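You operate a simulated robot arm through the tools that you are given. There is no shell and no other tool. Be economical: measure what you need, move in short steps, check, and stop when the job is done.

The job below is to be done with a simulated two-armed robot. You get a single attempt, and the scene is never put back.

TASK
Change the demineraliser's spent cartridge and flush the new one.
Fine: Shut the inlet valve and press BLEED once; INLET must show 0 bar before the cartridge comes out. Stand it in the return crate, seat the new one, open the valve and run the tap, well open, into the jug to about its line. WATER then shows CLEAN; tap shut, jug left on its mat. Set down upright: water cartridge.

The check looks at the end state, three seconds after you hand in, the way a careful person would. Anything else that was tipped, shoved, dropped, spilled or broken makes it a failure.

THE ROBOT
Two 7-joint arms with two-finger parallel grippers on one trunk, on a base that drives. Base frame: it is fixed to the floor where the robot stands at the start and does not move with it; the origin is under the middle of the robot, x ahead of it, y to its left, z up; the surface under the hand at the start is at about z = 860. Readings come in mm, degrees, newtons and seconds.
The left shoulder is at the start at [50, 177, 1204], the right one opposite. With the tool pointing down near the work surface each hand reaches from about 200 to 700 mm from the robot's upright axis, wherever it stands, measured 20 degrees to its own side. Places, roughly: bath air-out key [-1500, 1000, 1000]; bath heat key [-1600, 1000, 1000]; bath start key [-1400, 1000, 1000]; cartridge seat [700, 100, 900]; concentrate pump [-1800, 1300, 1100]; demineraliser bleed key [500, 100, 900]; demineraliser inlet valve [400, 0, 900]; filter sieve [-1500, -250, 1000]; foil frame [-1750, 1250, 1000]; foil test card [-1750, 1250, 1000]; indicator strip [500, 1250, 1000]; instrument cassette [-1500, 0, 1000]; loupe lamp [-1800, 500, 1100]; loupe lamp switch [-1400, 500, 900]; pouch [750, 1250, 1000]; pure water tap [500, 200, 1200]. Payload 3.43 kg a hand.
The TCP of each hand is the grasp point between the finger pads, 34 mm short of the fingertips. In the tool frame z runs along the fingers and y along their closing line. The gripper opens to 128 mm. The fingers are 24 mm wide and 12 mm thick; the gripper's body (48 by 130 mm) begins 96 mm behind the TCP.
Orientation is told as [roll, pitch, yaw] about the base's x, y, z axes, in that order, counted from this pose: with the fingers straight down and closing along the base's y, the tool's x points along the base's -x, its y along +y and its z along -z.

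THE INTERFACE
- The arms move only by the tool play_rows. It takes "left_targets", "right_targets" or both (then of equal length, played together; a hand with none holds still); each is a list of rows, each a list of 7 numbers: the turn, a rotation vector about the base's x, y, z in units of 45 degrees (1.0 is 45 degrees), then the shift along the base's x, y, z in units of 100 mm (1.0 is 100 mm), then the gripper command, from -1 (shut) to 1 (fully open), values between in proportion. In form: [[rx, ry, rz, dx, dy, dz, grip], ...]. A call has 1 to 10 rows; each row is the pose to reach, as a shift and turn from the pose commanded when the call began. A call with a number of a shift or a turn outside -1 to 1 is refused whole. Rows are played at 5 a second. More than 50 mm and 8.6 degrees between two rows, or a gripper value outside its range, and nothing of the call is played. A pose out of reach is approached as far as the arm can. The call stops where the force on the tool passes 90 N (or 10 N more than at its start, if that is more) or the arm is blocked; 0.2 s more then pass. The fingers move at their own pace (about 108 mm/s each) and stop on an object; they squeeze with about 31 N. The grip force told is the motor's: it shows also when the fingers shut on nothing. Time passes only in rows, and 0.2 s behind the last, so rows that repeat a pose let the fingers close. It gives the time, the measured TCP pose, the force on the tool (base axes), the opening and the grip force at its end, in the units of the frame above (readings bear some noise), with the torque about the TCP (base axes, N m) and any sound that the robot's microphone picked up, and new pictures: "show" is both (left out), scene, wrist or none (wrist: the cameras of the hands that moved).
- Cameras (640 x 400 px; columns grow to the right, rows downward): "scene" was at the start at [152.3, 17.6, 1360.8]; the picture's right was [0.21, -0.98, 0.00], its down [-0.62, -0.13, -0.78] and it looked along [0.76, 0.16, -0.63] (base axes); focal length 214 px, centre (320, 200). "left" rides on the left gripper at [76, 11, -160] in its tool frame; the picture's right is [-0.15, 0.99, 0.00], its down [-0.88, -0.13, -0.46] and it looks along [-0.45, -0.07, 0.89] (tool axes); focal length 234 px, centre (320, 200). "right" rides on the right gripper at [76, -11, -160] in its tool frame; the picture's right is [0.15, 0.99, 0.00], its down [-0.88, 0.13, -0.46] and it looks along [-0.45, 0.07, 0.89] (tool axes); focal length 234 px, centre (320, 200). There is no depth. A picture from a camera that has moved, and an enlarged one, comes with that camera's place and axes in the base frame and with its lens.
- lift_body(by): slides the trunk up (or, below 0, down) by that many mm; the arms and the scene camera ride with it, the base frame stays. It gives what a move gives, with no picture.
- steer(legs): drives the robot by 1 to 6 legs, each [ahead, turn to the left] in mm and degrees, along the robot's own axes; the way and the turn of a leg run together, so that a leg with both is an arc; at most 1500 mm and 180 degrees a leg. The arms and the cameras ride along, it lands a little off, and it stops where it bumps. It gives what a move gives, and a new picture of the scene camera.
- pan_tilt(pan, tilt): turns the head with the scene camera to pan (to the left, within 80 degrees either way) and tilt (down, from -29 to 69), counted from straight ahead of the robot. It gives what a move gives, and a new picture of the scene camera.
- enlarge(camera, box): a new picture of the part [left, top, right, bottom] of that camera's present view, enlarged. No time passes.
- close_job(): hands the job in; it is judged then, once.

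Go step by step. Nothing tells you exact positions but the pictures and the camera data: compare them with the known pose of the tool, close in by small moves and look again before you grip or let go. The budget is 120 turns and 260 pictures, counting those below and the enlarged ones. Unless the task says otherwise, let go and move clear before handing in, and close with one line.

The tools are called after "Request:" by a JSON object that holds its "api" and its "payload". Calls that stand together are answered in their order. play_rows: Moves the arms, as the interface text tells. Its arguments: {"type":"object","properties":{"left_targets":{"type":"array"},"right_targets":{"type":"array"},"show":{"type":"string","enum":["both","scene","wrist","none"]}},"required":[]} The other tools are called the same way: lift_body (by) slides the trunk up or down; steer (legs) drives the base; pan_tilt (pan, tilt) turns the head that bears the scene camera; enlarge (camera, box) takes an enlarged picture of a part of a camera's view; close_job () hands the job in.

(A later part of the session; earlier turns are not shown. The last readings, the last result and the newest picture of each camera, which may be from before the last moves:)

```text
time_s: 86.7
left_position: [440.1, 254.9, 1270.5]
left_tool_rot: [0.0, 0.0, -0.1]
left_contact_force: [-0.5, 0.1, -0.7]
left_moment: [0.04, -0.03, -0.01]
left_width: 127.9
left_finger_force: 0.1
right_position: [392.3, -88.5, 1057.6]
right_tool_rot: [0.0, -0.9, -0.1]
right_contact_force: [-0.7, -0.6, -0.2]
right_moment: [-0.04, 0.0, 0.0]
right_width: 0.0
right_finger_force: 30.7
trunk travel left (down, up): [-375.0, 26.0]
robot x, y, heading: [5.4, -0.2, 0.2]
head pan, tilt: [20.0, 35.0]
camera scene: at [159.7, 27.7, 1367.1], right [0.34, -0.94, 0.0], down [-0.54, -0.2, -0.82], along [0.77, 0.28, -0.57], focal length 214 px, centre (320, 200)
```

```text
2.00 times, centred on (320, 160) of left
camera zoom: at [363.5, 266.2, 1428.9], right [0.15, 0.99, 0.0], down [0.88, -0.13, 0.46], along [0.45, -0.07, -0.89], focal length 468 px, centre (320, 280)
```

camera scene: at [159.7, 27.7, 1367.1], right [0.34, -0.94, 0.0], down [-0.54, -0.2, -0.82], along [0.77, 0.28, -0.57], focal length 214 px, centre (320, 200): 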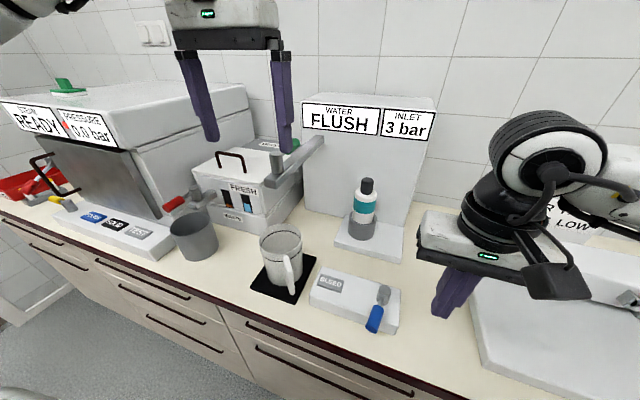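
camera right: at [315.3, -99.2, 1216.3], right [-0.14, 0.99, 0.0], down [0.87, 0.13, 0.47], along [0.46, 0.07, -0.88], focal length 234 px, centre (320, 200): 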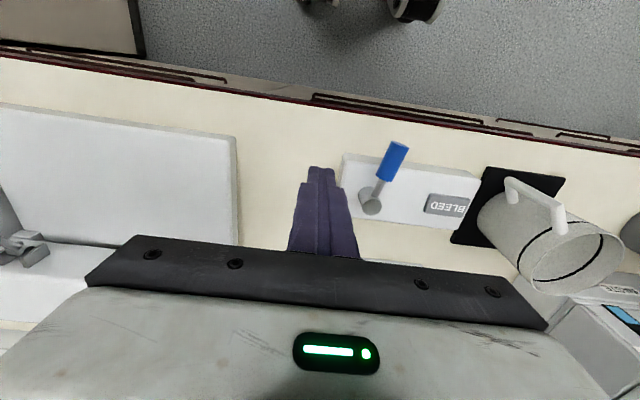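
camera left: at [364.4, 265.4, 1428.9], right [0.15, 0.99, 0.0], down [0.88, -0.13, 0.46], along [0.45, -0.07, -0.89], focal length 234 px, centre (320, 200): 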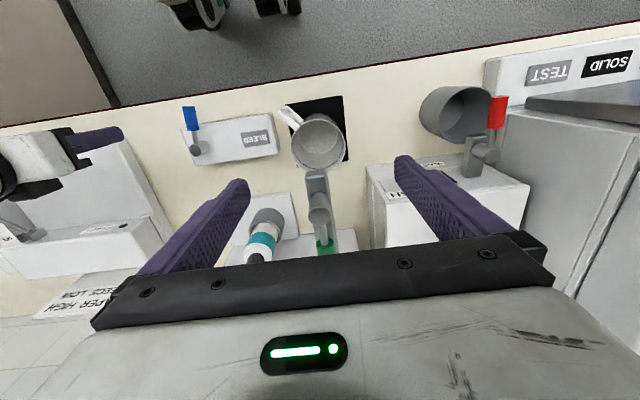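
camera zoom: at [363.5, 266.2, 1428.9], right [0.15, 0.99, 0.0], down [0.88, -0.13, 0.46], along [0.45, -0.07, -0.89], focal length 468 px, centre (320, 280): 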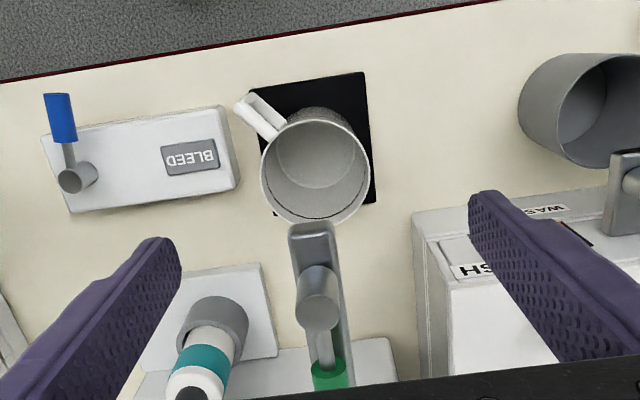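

The jug is right under the spout end. I need the tap lever's position exactly; zoom in the scene view.

Request:
{"api": "enlarge", "payload": {"camera": "scene", "box": [220, 110, 360, 210]}}

Request:
{"api": "play_rows", "payload": {"left_targets": [[0, 0, 0, -0.3, 0, 0.3, 1], [0, 0, 0, -0.5, 0, 0.5, 1]], "show": "wrist"}}

Request:
{"api": "enlarge", "payload": {"camera": "left", "box": [220, 100, 420, 260]}}

Request:
{"api": "enlarge", "payload": {"camera": "scene", "box": [220, 110, 360, 210]}}

```text
4.00 times, centred on (290, 160) of scene
camera zoom: at [159.7, 27.7, 1367.1], right [0.34, -0.94, 0.0], down [-0.54, -0.2, -0.82], along [0.77, 0.28, -0.57], focal length 858 px, centre (440, 360)
```

zoom: 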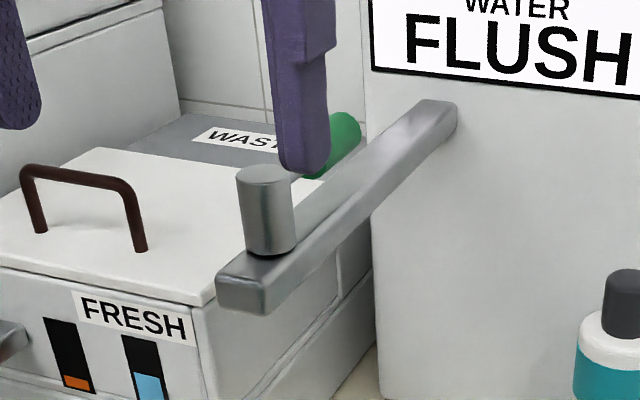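

```text
time_s: 87.2
left_position: [387.7, 252.2, 1320.0]
left_tool_rot: [0.0, 0.0, -0.1]
left_contact_force: [-0.3, 0.0, 1.0]
left_moment: [0.0, -0.04, 0.0]
left_width: 128.2
left_finger_force: 0.1
right_position: [391.7, -87.6, 1057.3]
right_tool_rot: [0.1, -0.8, -0.1]
right_contact_force: [-0.2, -1.4, -0.1]
right_moment: [-0.03, 0.05, 0.01]
right_width: 0.0
right_finger_force: 31.7
trunk travel left (down, up): [-375.0, 26.0]
robot x, y, heading: [8.0, -3.4, 0.2]
head pan, tilt: [20.0, 35.0]
camera left: at [313.4, 266.4, 1478.5], right [0.15, 0.99, 0.0], down [0.88, -0.13, 0.46], along [0.45, -0.07, -0.89], focal length 234 px, centre (320, 200)
```

left: 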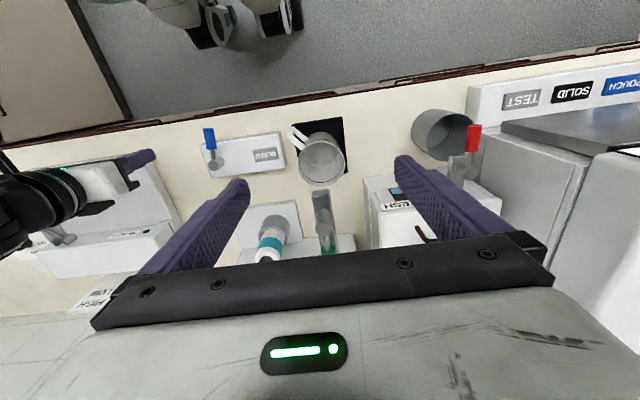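

```text
2.50 times, centred on (320, 180) of left
camera zoom: at [313.4, 266.4, 1478.5], right [0.15, 0.99, 0.0], down [0.88, -0.13, 0.46], along [0.45, -0.07, -0.89], focal length 585 px, centre (320, 250)
```

zoom: 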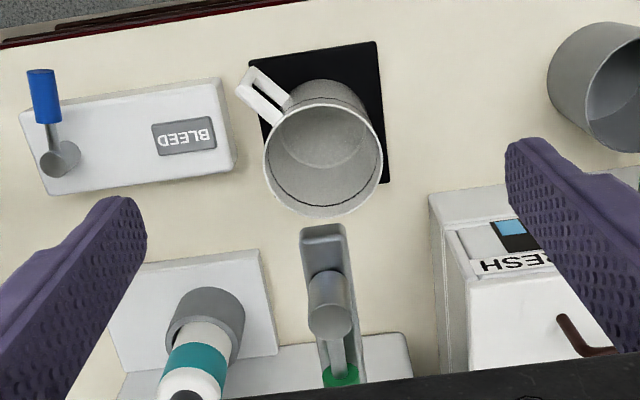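

```text
4.00 times, centred on (290, 160) of scene
camera zoom: at [159.4, 27.5, 1367.1], right [0.34, -0.94, 0.0], down [-0.54, -0.2, -0.82], along [0.77, 0.28, -0.57], focal length 858 px, centre (440, 360)
```

zoom: 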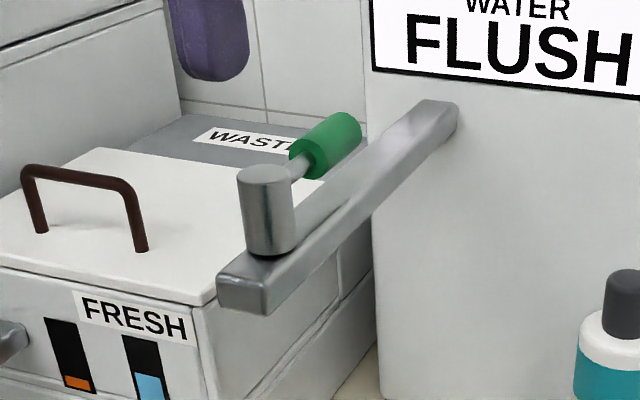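

The tap post is at (498,243), its green handle spans x 540–588 at y≈241, z≈1196, pointing away from me. I'll bring the left hand above it with the fingers straddling it.

Request:
{"api": "play_rows", "payload": {"left_targets": [[0, 0, 0, 0.4, -0.03, 0, 0.2], [0, 0, 0, 0.8, -0.08, 0, -0.2], [0, 0, 0, 1.0, -0.1, 0, -0.2]], "show": "none"}}

Request:
{"api": "play_rows", "payload": {"left_targets": [[0, 0, 0, 0.4, 0, 0, -0.2], [0, 0, 0, 0.74, 0, -0.2, -0.2], [0, 0, 0, 0.74, 0, -0.4, -0.2]]}}

Request:
{"api": "enlarge", "payload": {"camera": "left", "box": [220, 60, 420, 260]}}

Request:
{"api": "enlarge", "payload": {"camera": "scene", "box": [220, 80, 360, 200]}}

```text
time_s: 88.0
left_position: [489.5, 243.1, 1320.2]
left_tool_rot: [0.0, 0.0, -0.1]
left_contact_force: [0.9, 0.5, 0.6]
left_moment: [-0.01, 0.01, 0.01]
left_width: 51.4
left_finger_force: 0.0
right_position: [392.8, -89.4, 1057.2]
right_tool_rot: [-0.1, -0.6, -0.1]
right_contact_force: [-0.1, -0.5, 0.7]
right_moment: [0.04, 0.04, 0.0]
right_width: 0.1
right_finger_force: 30.5
trunk travel left (down, up): [-375.0, 26.0]
robot x, y, heading: [4.2, -3.5, -0.2]
head pan, tilt: [20.0, 35.0]
```

```text
time_s: 88.8
left_position: [562.8, 244.3, 1279.6]
left_tool_rot: [-0.1, 0.0, -0.2]
left_contact_force: [-0.1, -0.6, 0.9]
left_moment: [0.0, -0.03, -0.04]
left_width: 51.3
left_finger_force: 0.1
right_position: [391.3, -88.6, 1056.6]
right_tool_rot: [0.0, -0.8, 0.0]
right_contact_force: [-0.6, 0.0, 0.7]
right_moment: [-0.02, -0.02, -0.02]
right_width: 0.2
right_finger_force: 31.0
trunk travel left (down, up): [-375.0, 26.0]
robot x, y, heading: [9.2, -3.1, -0.1]
head pan, tilt: [20.0, 35.0]
camera scene: at [159.2, 28.6, 1367.2], right [0.34, -0.94, 0.0], down [-0.54, -0.2, -0.82], along [0.77, 0.28, -0.57], focal length 214 px, centre (320, 200)
camera left: at [487.3, 256.6, 1438.1], right [0.15, 0.99, 0.0], down [0.88, -0.13, 0.46], along [0.45, -0.07, -0.89], focal length 234 px, centre (320, 200)
```

scene: 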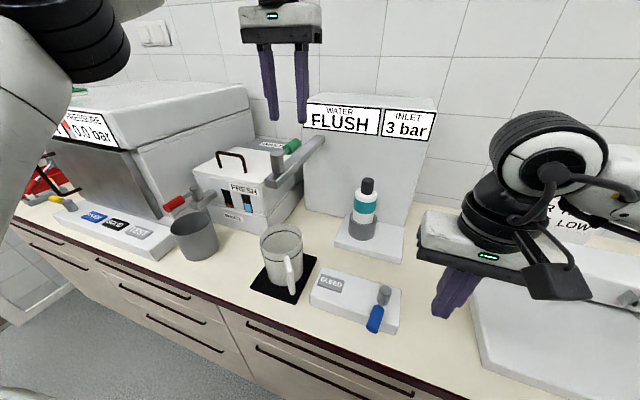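
left: 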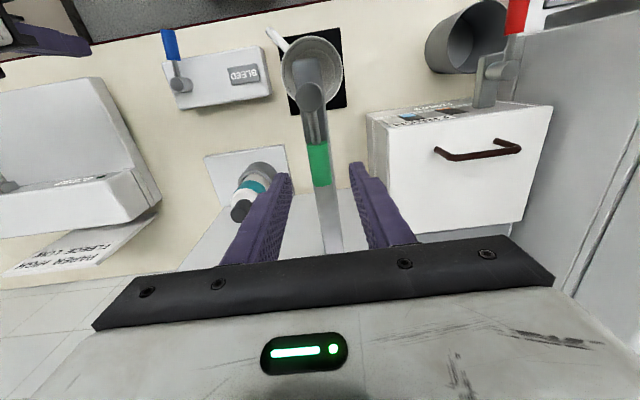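

```text
2.00 times, centred on (320, 160) of left
camera zoom: at [487.3, 256.6, 1438.1], right [0.15, 0.99, 0.0], down [0.88, -0.13, 0.46], along [0.45, -0.07, -0.89], focal length 468 px, centre (320, 280)
```

zoom: 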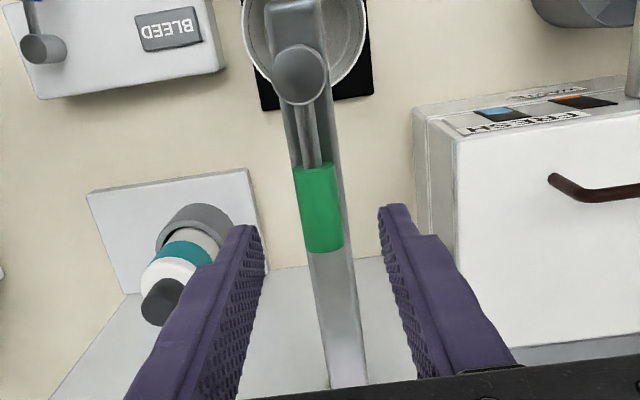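

```text
3.33 times, centred on (290, 140) of scene
camera zoom: at [159.2, 28.6, 1367.2], right [0.34, -0.94, 0.0], down [-0.54, -0.2, -0.82], along [0.77, 0.28, -0.57], focal length 715 px, centre (420, 400)
```

zoom: 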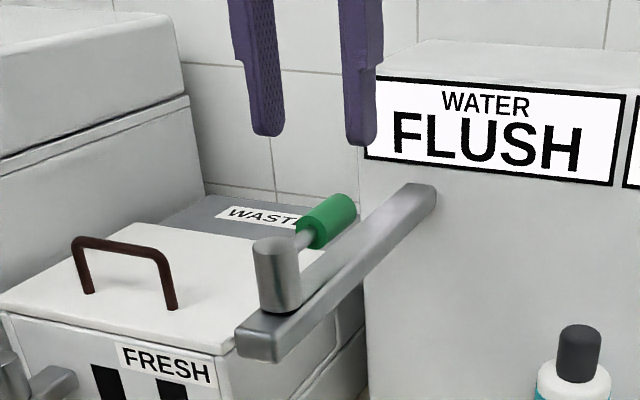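

Aligned with the handle. Descend so the fingers straddle it.

Request:
{"api": "play_rows", "payload": {"left_targets": [[0, 0, 0, 0, 0, -0.3, -0.2], [0, 0, 0, 0, 0, -0.55, -0.2], [0, 0, 0, 0, 0, -0.65, -0.2]]}}

Request:
{"api": "enlarge", "payload": {"camera": "scene", "box": [220, 110, 380, 310]}}

```text
time_s: 89.7
left_position: [563.7, 243.5, 1214.2]
left_tool_rot: [0.0, 0.0, -0.1]
left_contact_force: [0.4, 0.0, -0.2]
left_moment: [0.01, 0.01, 0.03]
left_width: 51.1
left_finger_force: 0.1
right_position: [392.1, -87.8, 1056.3]
right_tool_rot: [0.0, -0.8, -0.1]
right_contact_force: [0.0, -0.2, 0.2]
right_moment: [-0.03, 0.0, -0.01]
right_width: 0.2
right_finger_force: 31.2
trunk travel left (down, up): [-375.0, 26.0]
robot x, y, heading: [5.7, -5.0, 0.3]
head pan, tilt: [20.0, 35.0]
camera scene: at [159.7, 27.9, 1367.1], right [0.34, -0.94, 0.0], down [-0.54, -0.2, -0.82], along [0.77, 0.28, -0.57], focal length 214 px, centre (320, 200)
camera left: at [487.2, 255.8, 1372.7], right [0.15, 0.99, 0.0], down [0.88, -0.13, 0.46], along [0.45, -0.07, -0.89], focal length 234 px, centre (320, 200)
```

scene: 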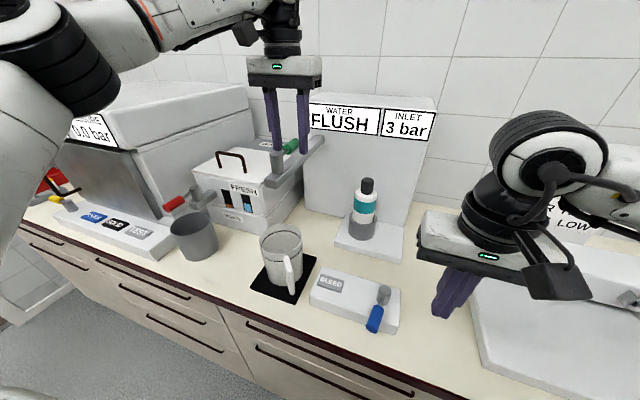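
left: 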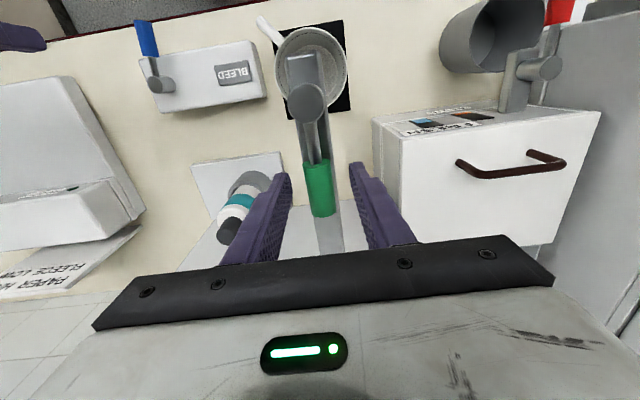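

```text
2.00 times, centred on (300, 210) of scene
camera zoom: at [159.7, 27.9, 1367.1], right [0.34, -0.94, 0.0], down [-0.54, -0.2, -0.82], along [0.77, 0.28, -0.57], focal length 429 px, centre (360, 180)
```

zoom: 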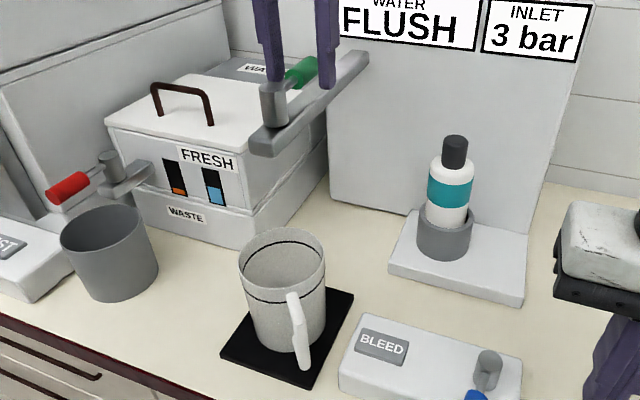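

The fingers straddle the handle. Try turning it to the left (counter-clockwise) a little.

Request:
{"api": "play_rows", "payload": {"left_targets": [[0, 0, 0, 0, 0, 0, -0.44], [0, 0, 0.178, -0.006, 0.092, 0, -0.44], [0, 0, 0.355, -0.026, 0.182, 0, -0.44], [0, 0, 0.53, -0.057, 0.268, 0, -0.44]]}}

Request:
{"api": "enlarge", "payload": {"camera": "scene", "box": [220, 110, 380, 310]}}

```text
time_s: 90.7
left_position: [554.4, 253.4, 1214.8]
left_tool_rot: [-0.4, 0.6, 22.5]
left_contact_force: [-11.0, -46.9, -13.6]
left_moment: [-0.79, 0.32, -1.26]
left_width: 57.6
left_finger_force: 19.1
right_position: [392.0, -94.3, 1055.5]
right_tool_rot: [0.3, -0.8, -0.1]
right_contact_force: [-0.1, -0.2, 0.4]
right_moment: [0.03, -0.01, 0.01]
right_width: 0.0
right_finger_force: 31.4
trunk travel left (down, up): [-375.0, 26.0]
robot x, y, heading: [12.8, -1.5, 0.0]
head pan, tilt: [20.0, 35.0]
camera scene: at [159.1, 19.7, 1367.1], right [0.34, -0.94, -0.01], down [-0.54, -0.19, -0.82], along [0.77, 0.28, -0.57], focal length 214 px, centre (320, 200)
camera left: at [482.0, 237.9, 1375.0], right [-0.24, 0.97, -0.01], down [0.87, 0.22, 0.45], along [0.44, 0.1, -0.89], focal length 234 px, centre (320, 200)
```

scene: 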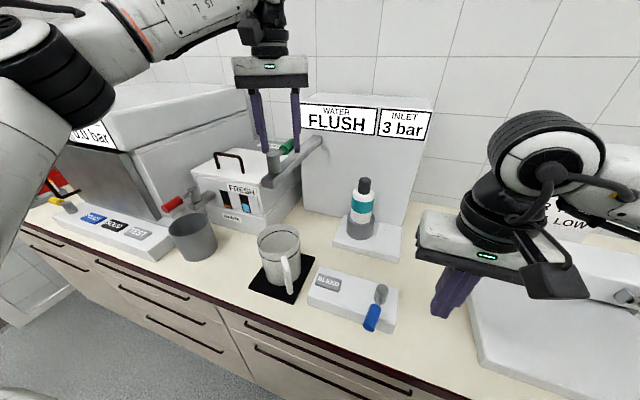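
left: 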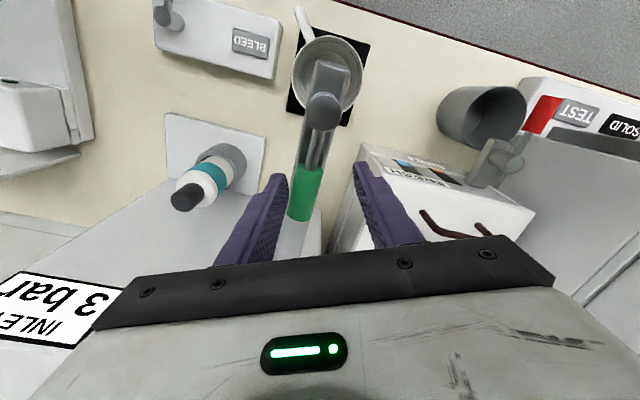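

```text
2.00 times, centred on (300, 210) of scene
camera zoom: at [159.1, 19.7, 1367.1], right [0.34, -0.94, -0.01], down [-0.54, -0.19, -0.82], along [0.77, 0.28, -0.57], focal length 429 px, centre (360, 180)
```

zoom: 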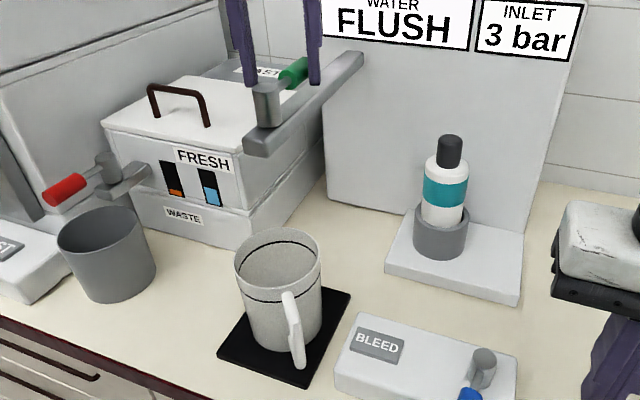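

Blocked that way, so the tap opens to the right. Return and turn clockwise.

Request:
{"api": "play_rows", "payload": {"left_targets": [[0, 0, -0.175, 0.031, -0.086, 0, -0.44], [0, 0, -0.352, 0.051, -0.176, 0, -0.44], [0, 0, -0.53, 0.057, -0.268, 0, -0.44], [0, 0, -0.708, 0.051, -0.36, 0, -0.44], [0, 0, -0.885, 0.031, -0.45, 0, -0.44]]}}

Request:
{"api": "enlarge", "payload": {"camera": "scene", "box": [220, 110, 380, 310]}}

```text
time_s: 91.8
left_position: [561.0, 226.0, 1213.1]
left_tool_rot: [0.0, 0.1, -16.2]
left_contact_force: [-0.1, 1.2, 0.2]
left_moment: [0.05, 0.0, 0.0]
left_width: 36.3
left_finger_force: 0.9
right_position: [391.8, -88.2, 1056.5]
right_tool_rot: [0.0, -0.8, -0.2]
right_contact_force: [0.5, 0.3, 0.3]
right_moment: [0.05, 0.02, 0.02]
right_width: 0.0
right_finger_force: 31.3
trunk travel left (down, up): [-375.0, 26.0]
robot x, y, heading: [10.5, -2.6, 0.2]
head pan, tilt: [20.0, 35.0]
camera scene: at [159.7, 28.0, 1367.1], right [0.34, -0.94, 0.0], down [-0.54, -0.2, -0.82], along [0.77, 0.28, -0.57], focal length 214 px, centre (320, 200)
camera left: at [491.4, 258.9, 1373.4], right [0.42, 0.91, 0.0], down [0.81, -0.37, 0.46], along [0.41, -0.19, -0.89], focal length 234 px, centre (320, 200)
```

scene: 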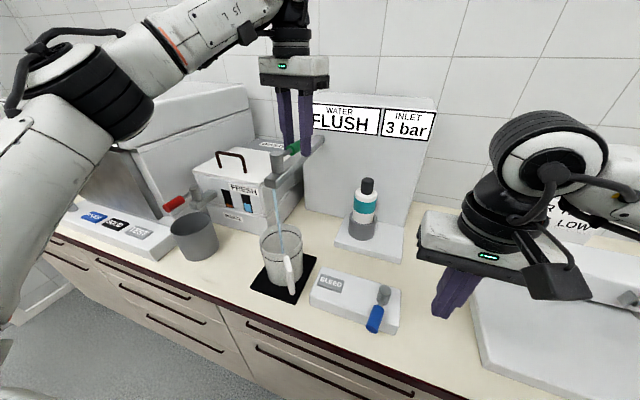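
left: 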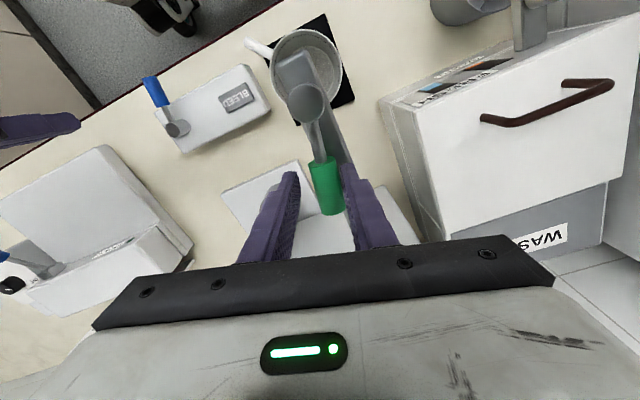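

```text
2.00 times, centred on (300, 210) of scene
camera zoom: at [159.7, 28.0, 1367.1], right [0.34, -0.94, 0.0], down [-0.54, -0.2, -0.82], along [0.77, 0.28, -0.57], focal length 429 px, centre (360, 180)
```

zoom: 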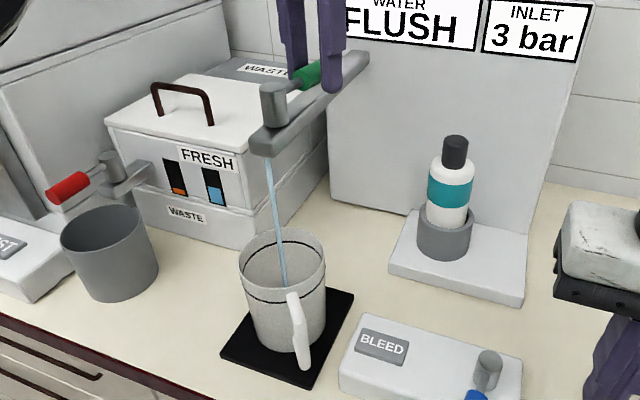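

Water runs into the jug. Open the tap well, quickly.

Request:
{"api": "play_rows", "payload": {"left_targets": [[0, 0, -0.178, -0.031, -0.086, 0, -0.44], [0, 0, -0.355, -0.074, -0.168, 0, -0.44], [0, 0, -0.533, -0.128, -0.242, 0, -0.44], [0, 0, -0.711, -0.192, -0.308, 0, -0.44], [0, 0, -0.889, -0.265, -0.365, 0, -0.44], [0, 0, -0.978, -0.304, -0.39, 0, -0.44]]}}

Request:
{"api": "enlarge", "payload": {"camera": "scene", "box": [220, 110, 380, 310]}}

```text
time_s: 93.5
left_position: [483.6, 171.0, 1184.4]
left_tool_rot: [6.3, -0.6, -53.7]
left_contact_force: [49.9, 36.0, 5.0]
left_moment: [0.59, 0.77, 0.03]
left_width: 110.0
left_finger_force: 31.0
left hand out of reach, approached as far as the arm can: row 2, 3, 4, 5, 6
right_position: [400.0, -84.2, 1053.1]
right_tool_rot: [-0.2, -0.3, -0.1]
right_contact_force: [0.6, 0.1, 0.2]
right_moment: [-0.02, 0.05, -0.01]
right_width: 0.0
right_finger_force: 31.3
trunk travel left (down, up): [-375.0, 26.0]
robot x, y, heading: [12.1, 1.7, 0.0]
head pan, tilt: [20.0, 35.0]
stopped in row 6 (left hand): the force on the tool passed its limit at 90 N (the readings are from after the stop); the commanded pose is now the measured one
camera scene: at [170.1, 33.3, 1364.9], right [0.34, -0.94, 0.0], down [-0.55, -0.2, -0.81], along [0.76, 0.28, -0.58], focal length 214 px, centre (320, 200)
camera left: at [432.2, 231.0, 1343.0], right [0.88, 0.47, 0.11], down [0.37, -0.81, 0.45], along [0.3, -0.35, -0.89], focal length 234 px, centre (320, 200)
```

scene: 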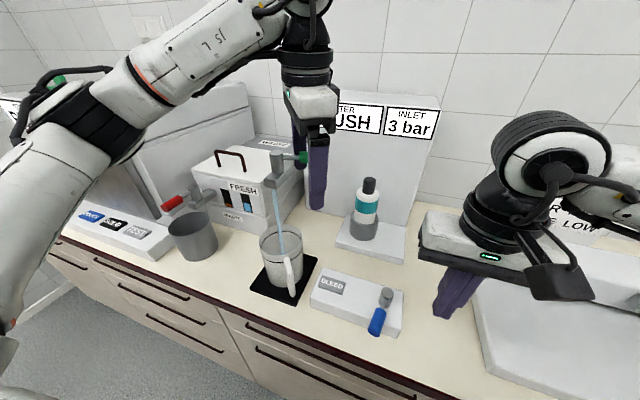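
left: 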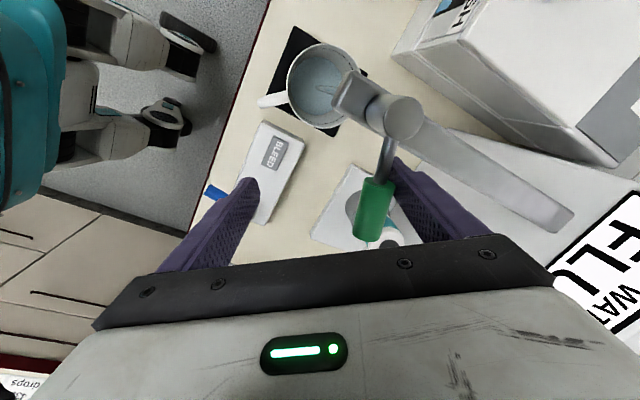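

```text
2.00 times, centred on (300, 210) of scene
camera zoom: at [170.1, 33.3, 1364.9], right [0.34, -0.94, 0.0], down [-0.55, -0.2, -0.81], along [0.76, 0.28, -0.58], focal length 429 px, centre (360, 180)
```

zoom: 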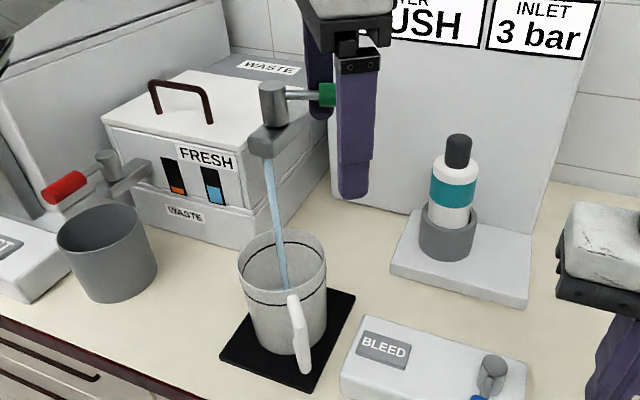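

The left wrist ran to its limit, but the tap is now wide open with the water going into the jug. Check the level without passing time.

Request:
{"api": "enlarge", "payload": {"camera": "left", "box": [240, 20, 480, 260]}}

Request:
{"api": "enlarge", "payload": {"camera": "scene", "box": [260, 120, 345, 240]}}

```text
1.67 times, centred on (360, 140) of left
camera zoom: at [432.2, 231.0, 1343.0], right [0.88, 0.47, 0.11], down [0.37, -0.81, 0.45], along [0.3, -0.35, -0.89], focal length 390 px, centre (253, 300)
```

zoom: 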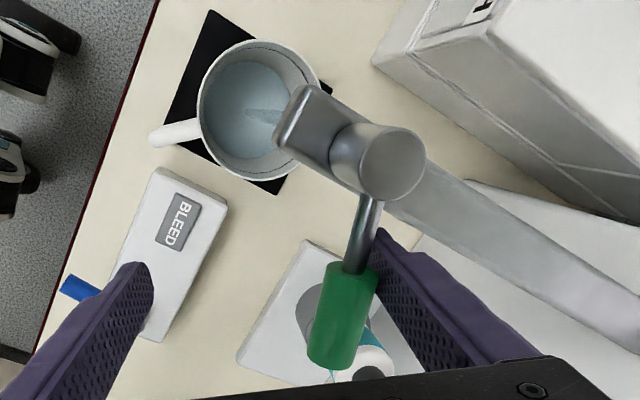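

```text
3.33 times, centred on (302, 180) of scene
camera zoom: at [170.1, 33.3, 1364.9], right [0.34, -0.94, 0.0], down [-0.55, -0.2, -0.81], along [0.76, 0.28, -0.58], focal length 715 px, centre (378, 267)
```

zoom: 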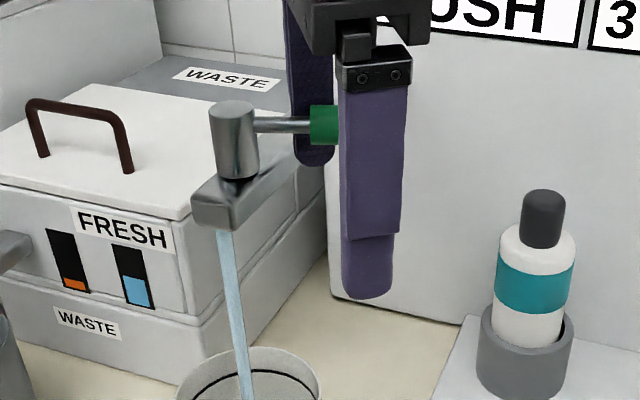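

Request:
{"api": "enlarge", "payload": {"camera": "left", "box": [270, 30, 380, 140]}}

Request:
{"api": "enlarge", "payload": {"camera": "scene", "box": [240, 210, 330, 310]}}

```text
3.64 times, centred on (325, 85) of left
camera zoom: at [432.2, 231.0, 1343.0], right [0.88, 0.47, 0.11], down [0.37, -0.81, 0.45], along [0.3, -0.35, -0.89], focal length 852 px, centre (302, 618)
```

zoom: 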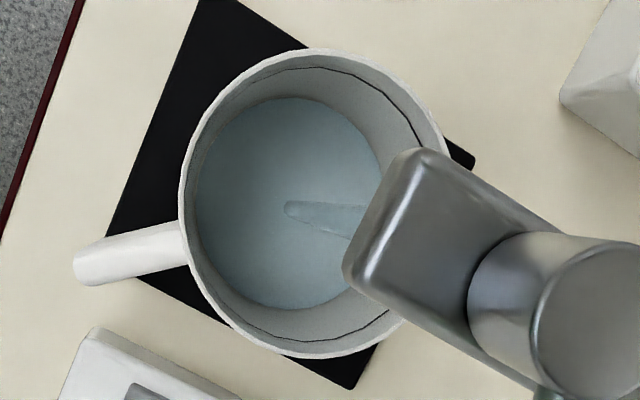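

```text
4.00 times, centred on (285, 260) of scene
camera zoom: at [170.1, 33.3, 1364.9], right [0.34, -0.94, 0.0], down [-0.55, -0.2, -0.81], along [0.76, 0.28, -0.58], focal length 858 px, centre (460, -40)
```

zoom: 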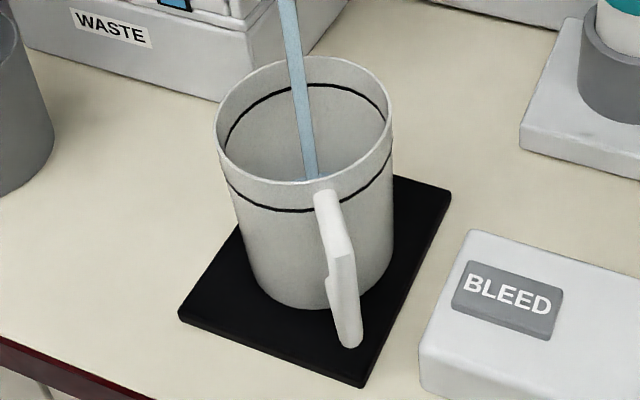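

Only the bottom is covered so far, so I have several seconds. Lift the left hand off the lever and straighten it.

Request:
{"api": "play_rows", "payload": {"left_targets": [[0, 0, 0, 0, 0, 0.3, 0.72], [0, 0, 0, 0, 0, 0.7, 0.6], [0, 0, 0.18, -0.1, 0, 1.0, 0], [0, 0, 0.36, -0.2, 0, 1.0, -1], [0, 0, 0.54, -0.3, 0, 1.0, -1], [0, 0, 0.72, -0.35, 0, 1.0, -1], [0, 0, 0.9, -0.35, 0, 1.0, -1]]}}

Request:
{"api": "enlarge", "payload": {"camera": "scene", "box": [240, 110, 340, 310]}}

Request:
{"api": "enlarge", "payload": {"camera": "left", "box": [220, 20, 440, 220]}}

```text
time_s: 95.0
left_position: [434.0, 158.9, 1289.4]
left_tool_rot: [5.9, -0.7, -14.7]
left_contact_force: [-0.6, -0.4, 0.0]
left_moment: [-0.05, 0.03, 0.0]
left_width: 0.0
left_finger_force: 30.6
left hand out of reach, approached as far as the arm can: row 1, 2
right_position: [392.7, -88.3, 1055.4]
right_tool_rot: [0.0, -0.6, -0.2]
right_contact_force: [0.4, -0.1, -0.8]
right_moment: [-0.01, 0.0, 0.02]
right_width: 0.2
right_finger_force: 31.1
trunk travel left (down, up): [-375.0, 26.0]
robot x, y, heading: [6.7, -2.4, 0.4]
head pan, tilt: [20.0, 35.0]
camera scene: at [160.1, 28.6, 1367.1], right [0.34, -0.94, 0.0], down [-0.54, -0.2, -0.82], along [0.77, 0.28, -0.57], focal length 214 px, centre (320, 200)
camera left: at [357.3, 174.7, 1447.1], right [0.39, 0.92, 0.1], down [0.8, -0.39, 0.45], along [0.45, -0.09, -0.89], focal length 234 px, centre (320, 200)
```

scene: 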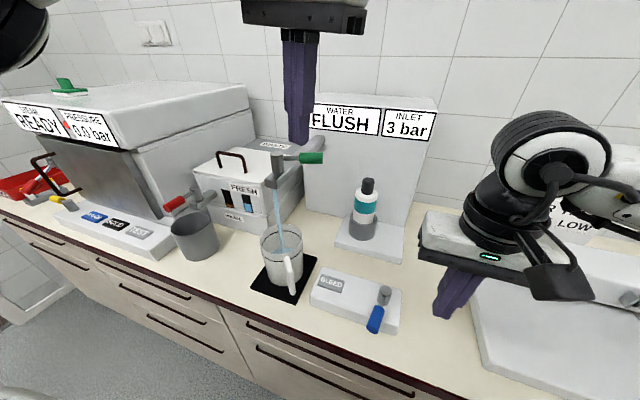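
left: 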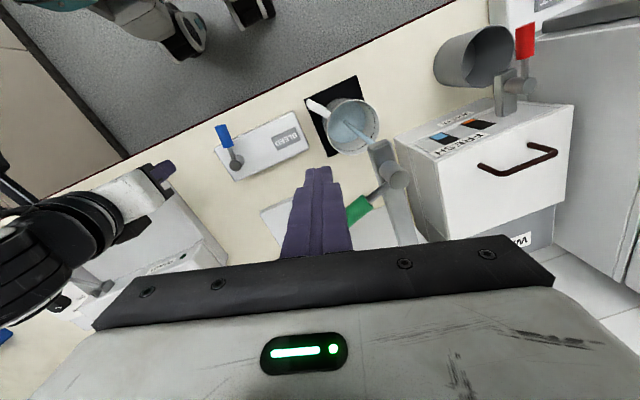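

```text
2.00 times, centred on (290, 210) of scene
camera zoom: at [160.1, 28.6, 1367.1], right [0.34, -0.94, 0.0], down [-0.54, -0.2, -0.82], along [0.77, 0.28, -0.57], focal length 429 px, centre (380, 180)
```

zoom: 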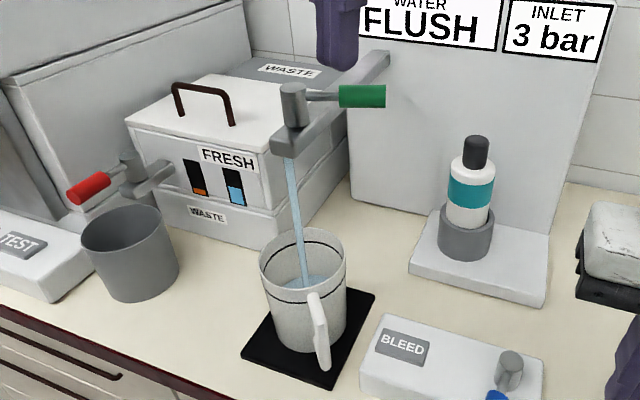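

```text
2.00 times, centred on (330, 120) of left
camera zoom: at [357.3, 174.7, 1447.1], right [0.39, 0.92, 0.1], down [0.8, -0.39, 0.45], along [0.45, -0.09, -0.89], focal length 468 px, centre (300, 360)
```

zoom: 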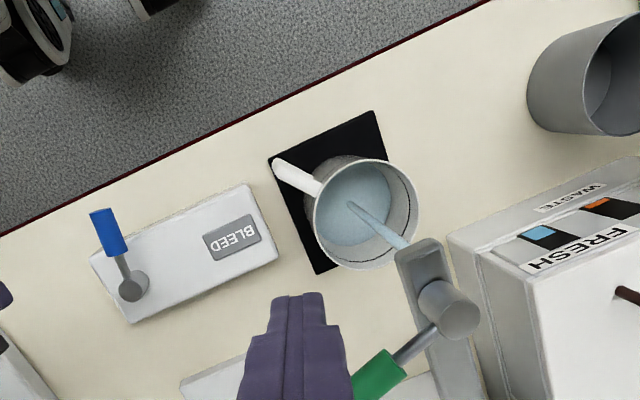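

The level is about a third; the line is near 80 % height. I'll set the closed fingers beside the lever, ready to push it shut.

Request:
{"api": "play_rows", "payload": {"left_targets": [[-0.06, 0, 0.1, 0.05, 0.05, -0.35, -1], [-0.13, 0, 0.2, 0.2, 0.12, -0.75, -1]]}}

Request:
{"api": "enlarge", "payload": {"camera": "scene", "box": [240, 110, 340, 310]}}

Request:
{"api": "enlarge", "payload": {"camera": "left", "box": [220, 20, 440, 220]}}

```text
time_s: 95.7
left_position: [455.4, 172.0, 1212.0]
left_tool_rot: [-0.1, -1.8, -5.5]
left_contact_force: [0.1, -0.1, 0.4]
left_moment: [-0.01, 0.04, -0.01]
left_width: 0.0
left_finger_force: 30.9
right_position: [393.5, -87.5, 1056.7]
right_tool_rot: [0.0, -0.7, -0.1]
right_contact_force: [-0.1, -0.3, 0.3]
right_moment: [0.0, 0.0, 0.01]
right_width: 0.0
right_finger_force: 30.7
trunk travel left (down, up): [-375.0, 26.0]
robot x, y, heading: [8.7, -2.2, -0.0]
head pan, tilt: [20.0, 35.0]
camera scene: at [160.5, 29.1, 1367.0], right [0.34, -0.94, 0.0], down [-0.54, -0.2, -0.82], along [0.77, 0.28, -0.57], focal length 214 px, centre (320, 200)
camera left: at [375.1, 192.2, 1369.2], right [0.24, 0.97, 0.0], down [0.85, -0.21, 0.48], along [0.47, -0.11, -0.88], focal length 234 px, centre (320, 200)
```

scene: 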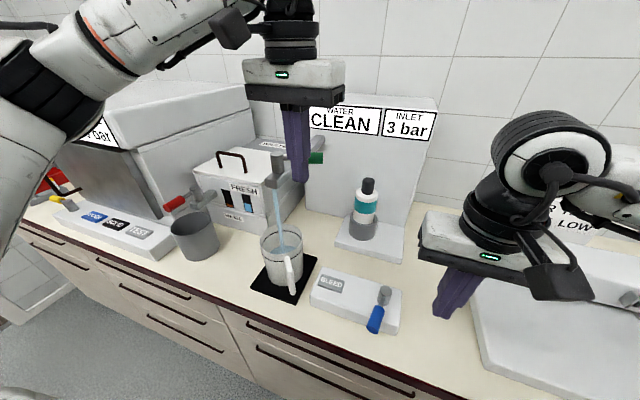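
left: 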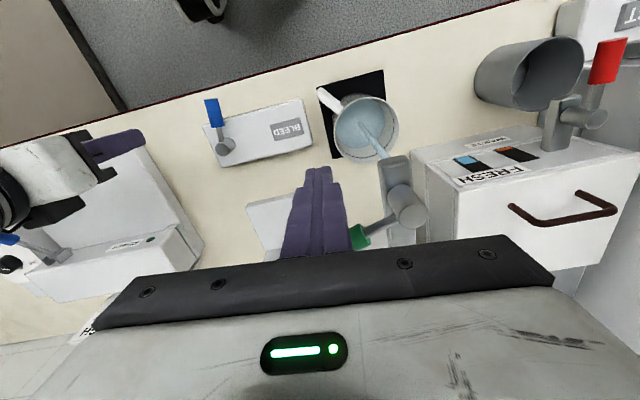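

```text
2.00 times, centred on (290, 210) of scene
camera zoom: at [160.5, 29.1, 1367.0], right [0.34, -0.94, 0.0], down [-0.54, -0.2, -0.82], along [0.77, 0.28, -0.57], focal length 429 px, centre (380, 180)
```

zoom: 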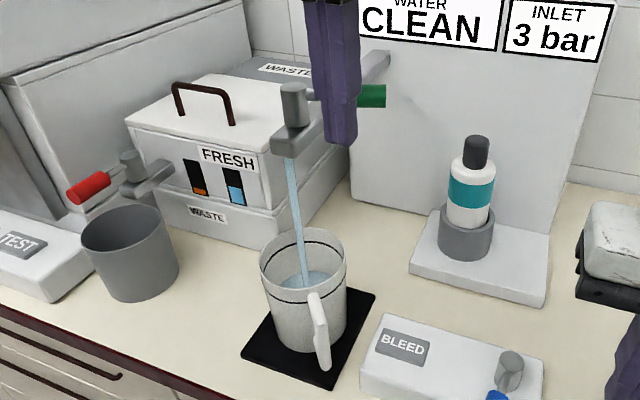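

```text
2.00 times, centred on (330, 120) of left
camera zoom: at [375.1, 192.2, 1369.2], right [0.24, 0.97, 0.0], down [0.85, -0.21, 0.48], along [0.47, -0.11, -0.88], focal length 468 px, centre (300, 360)
```

zoom: 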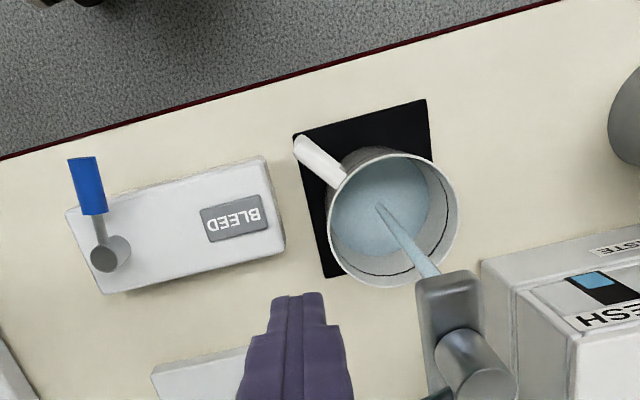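

WATER shows CLEAN; the level still has about 35 mm to the line. Wait about 1.2 s beside the lever.

Request:
{"api": "play_rows", "payload": {"left_targets": [[0, 0.03, 0.1, 0.08, 0.02, 0, -1], [0, 0.03, 0.12, 0.1, 0.02, 0, -1], [0, 0.03, 0.12, 0.1, 0.02, 0, -1], [0, 0.03, 0.12, 0.1, 0.02, 0, -1], [0, 0.03, 0.12, 0.1, 0.02, 0, -1]]}}

Request:
{"api": "enlarge", "payload": {"camera": "scene", "box": [240, 110, 340, 310]}}

Request:
{"api": "enlarge", "payload": {"camera": "left", "box": [220, 20, 440, 220]}}

```text
time_s: 96.8
left_position: [464.6, 173.0, 1212.8]
left_tool_rot: [-0.1, -0.4, -0.2]
left_contact_force: [-0.1, 0.1, 0.3]
left_moment: [0.01, -0.01, -0.01]
left_width: 0.2
left_finger_force: 31.0
right_position: [392.7, -89.0, 1056.4]
right_tool_rot: [0.0, -0.8, -0.2]
right_contact_force: [0.3, 0.3, -0.3]
right_moment: [-0.04, 0.02, -0.02]
right_width: 0.0
right_finger_force: 30.8
trunk travel left (down, up): [-375.0, 26.0]
robot x, y, heading: [7.5, -1.5, 0.0]
head pan, tilt: [20.0, 35.0]
camera scene: at [159.9, 28.6, 1367.1], right [0.34, -0.94, 0.0], down [-0.54, -0.2, -0.82], along [0.77, 0.28, -0.57], focal length 214 px, centre (320, 200)
camera left: at [387.1, 186.0, 1371.8], right [0.15, 0.99, 0.0], down [0.88, -0.13, 0.46], along [0.46, -0.07, -0.89], focal length 234 px, centre (320, 200)
```

scene: 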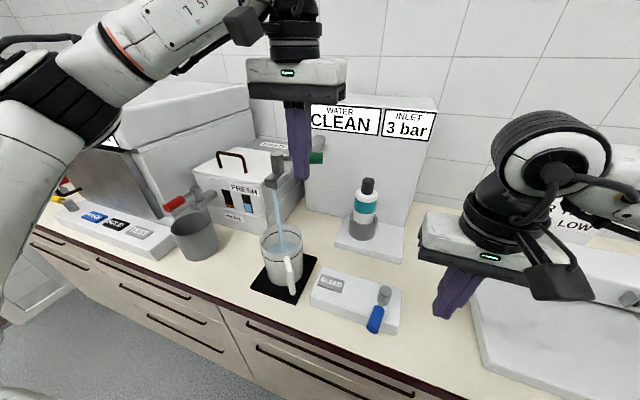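
left: 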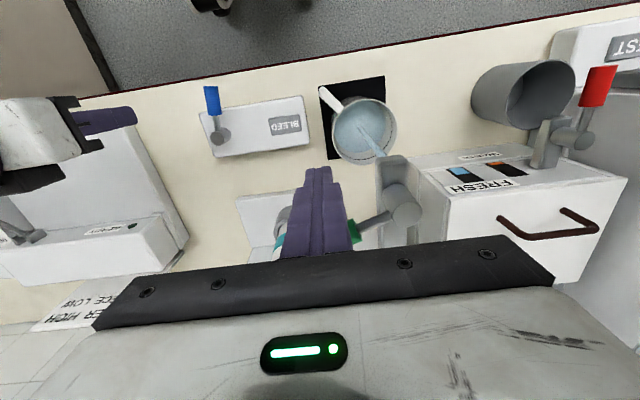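

```text
2.00 times, centred on (290, 210) of scene
camera zoom: at [159.9, 28.6, 1367.1], right [0.34, -0.94, 0.0], down [-0.54, -0.2, -0.82], along [0.77, 0.28, -0.57], focal length 429 px, centre (380, 180)
```

zoom: 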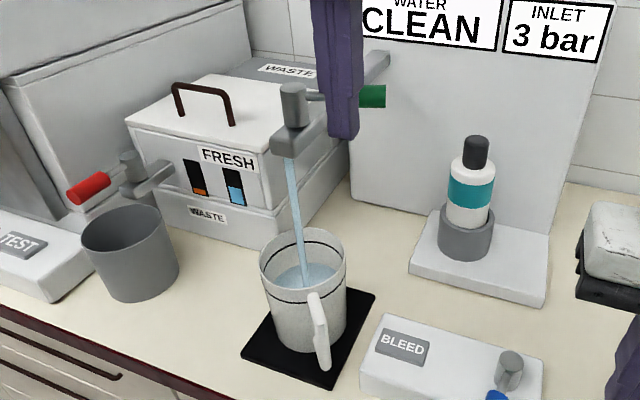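

```text
2.00 times, centred on (330, 120) of left
camera zoom: at [387.1, 186.0, 1371.8], right [0.15, 0.99, 0.0], down [0.88, -0.13, 0.46], along [0.46, -0.07, -0.89], focal length 468 px, centre (300, 360)
```

zoom: 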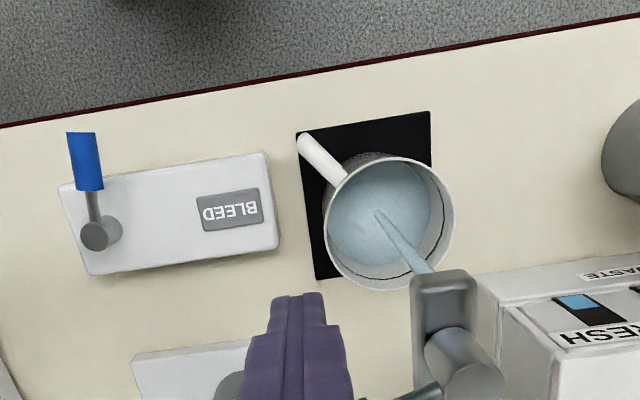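

About 25 mm to go at roughly 8 mm/s. Wait another 1.8 s.

Request:
{"api": "play_rows", "payload": {"left_targets": [[0, 0, 0, 0, 0, 0, -1], [0, 0, 0, 0, 0, 0, -1], [0, 0, 0, 0, 0, 0, -1], [0, 0, 0, 0, 0, 0, -1], [0, 0, 0, 0, 0, 0, -1], [0, 0, 0, 0, 0, 0, -1], [0, 0, 0, 0, 0, 0, -1]], "show": "none"}}

Request:
{"api": "enlarge", "payload": {"camera": "scene", "box": [250, 210, 330, 310]}}

Request:
{"api": "enlarge", "payload": {"camera": "left", "box": [310, 60, 410, 180]}}

```text
time_s: 98.5
left_position: [464.1, 173.5, 1213.2]
left_tool_rot: [-0.2, -0.4, -0.2]
left_contact_force: [-0.1, 0.3, 0.6]
left_moment: [0.0, 0.01, 0.01]
left_width: 0.0
left_finger_force: 31.2
right_position: [393.2, -89.6, 1056.4]
right_tool_rot: [-0.1, -0.8, -0.3]
right_contact_force: [0.5, -0.1, -0.7]
right_moment: [-0.01, 0.0, -0.02]
right_width: 0.0
right_finger_force: 31.4
trunk travel left (down, up): [-375.0, 26.0]
robot x, y, heading: [11.5, 4.2, 0.1]
head pan, tilt: [20.0, 35.0]
```

```text
4.00 times, centred on (290, 260) of scene
camera zoom: at [159.9, 28.6, 1367.1], right [0.34, -0.94, 0.0], down [-0.54, -0.2, -0.82], along [0.77, 0.28, -0.57], focal length 858 px, centre (440, -40)
```

zoom: 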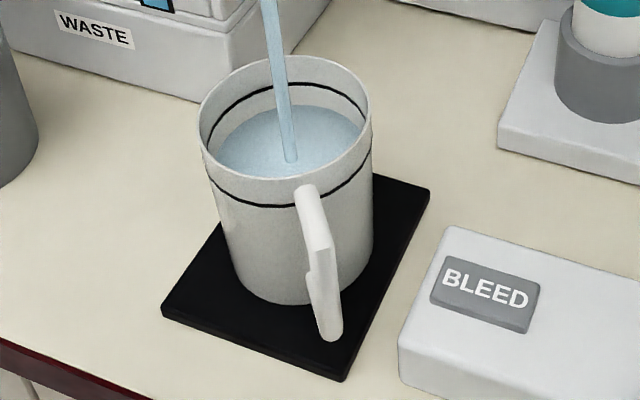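

```text
3.33 times, centred on (360, 120) of left
camera zoom: at [387.0, 186.0, 1371.9], right [0.15, 0.99, 0.0], down [0.88, -0.13, 0.46], along [0.46, -0.07, -0.89], focal length 781 px, centre (187, 467)
```

zoom: 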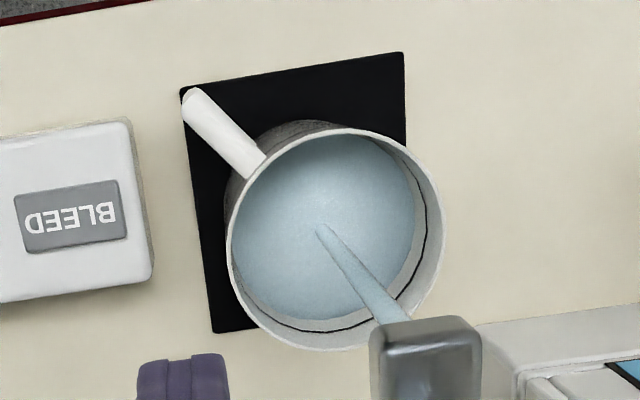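

About 15 mm to the line. Wait 0.8 s and then push the lever shut along its arc.

Request:
{"api": "play_rows", "payload": {"left_targets": [[0, 0, 0, 0, 0, 0, -1], [0, 0, 0, 0, 0, 0, -1], [0, 0, 0, 0, 0, 0, -1], [0, 0, 0, 0, 0, 0, -1], [0, 0, 0, 0.225, -0.01, 0, -1], [0, 0, 0, 0.475, -0.005, 0, -1], [0, 0, 0, 0.705, 0.09, 0, -1], [0, 0, 0, 0.895, 0.25, 0, -1], [0, 0, 0, 0.995, 0.41, 0, -1], [0, 0, 0, 1.0, 0.52, 0, -1]]}}

Request:
{"api": "enlarge", "payload": {"camera": "scene", "box": [230, 110, 350, 310]}}

```text
time_s: 100.7
left_position: [565.0, 221.0, 1213.7]
left_tool_rot: [-0.2, -0.4, -0.4]
left_contact_force: [0.6, -10.1, -3.0]
left_moment: [-0.29, -0.05, 0.12]
left_width: 0.0
left_finger_force: 30.9
right_position: [392.5, -91.0, 1055.9]
right_tool_rot: [0.1, -0.7, -0.2]
right_contact_force: [-1.2, 0.4, -0.2]
right_moment: [-0.03, 0.02, -0.01]
right_width: 0.0
right_finger_force: 30.9
trunk travel left (down, up): [-375.0, 26.0]
robot x, y, heading: [8.7, 0.3, 0.2]
head pan, tilt: [20.0, 35.0]
camera scene: at [160.4, 26.4, 1367.0], right [0.34, -0.94, 0.0], down [-0.54, -0.2, -0.82], along [0.77, 0.28, -0.57], focal length 214 px, centre (320, 200)
camera left: at [488.2, 234.3, 1372.1], right [0.16, 0.99, 0.0], down [0.88, -0.14, 0.46], along [0.46, -0.07, -0.89], focal length 234 px, centre (320, 200)
```

scene: 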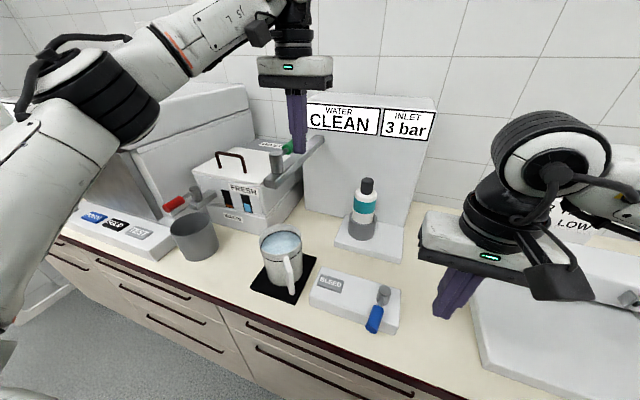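
left: 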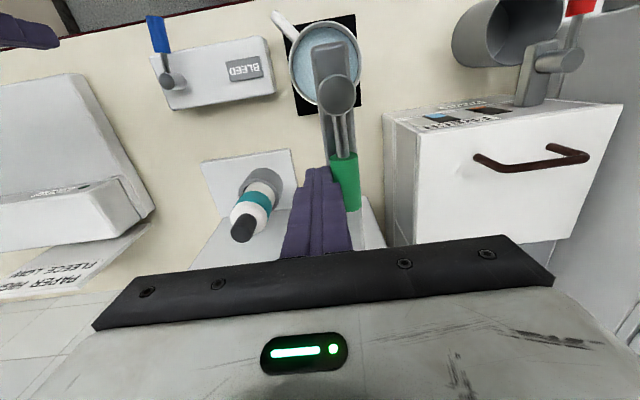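

```text
2.00 times, centred on (290, 210) of scene
camera zoom: at [160.4, 26.4, 1367.0], right [0.34, -0.94, 0.0], down [-0.54, -0.2, -0.82], along [0.77, 0.28, -0.57], focal length 429 px, centre (380, 180)
```

zoom: 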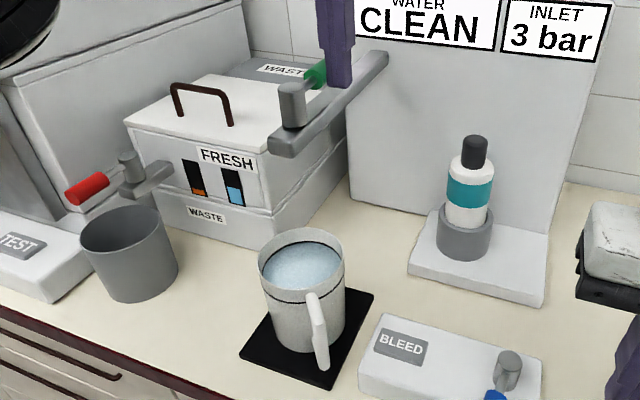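

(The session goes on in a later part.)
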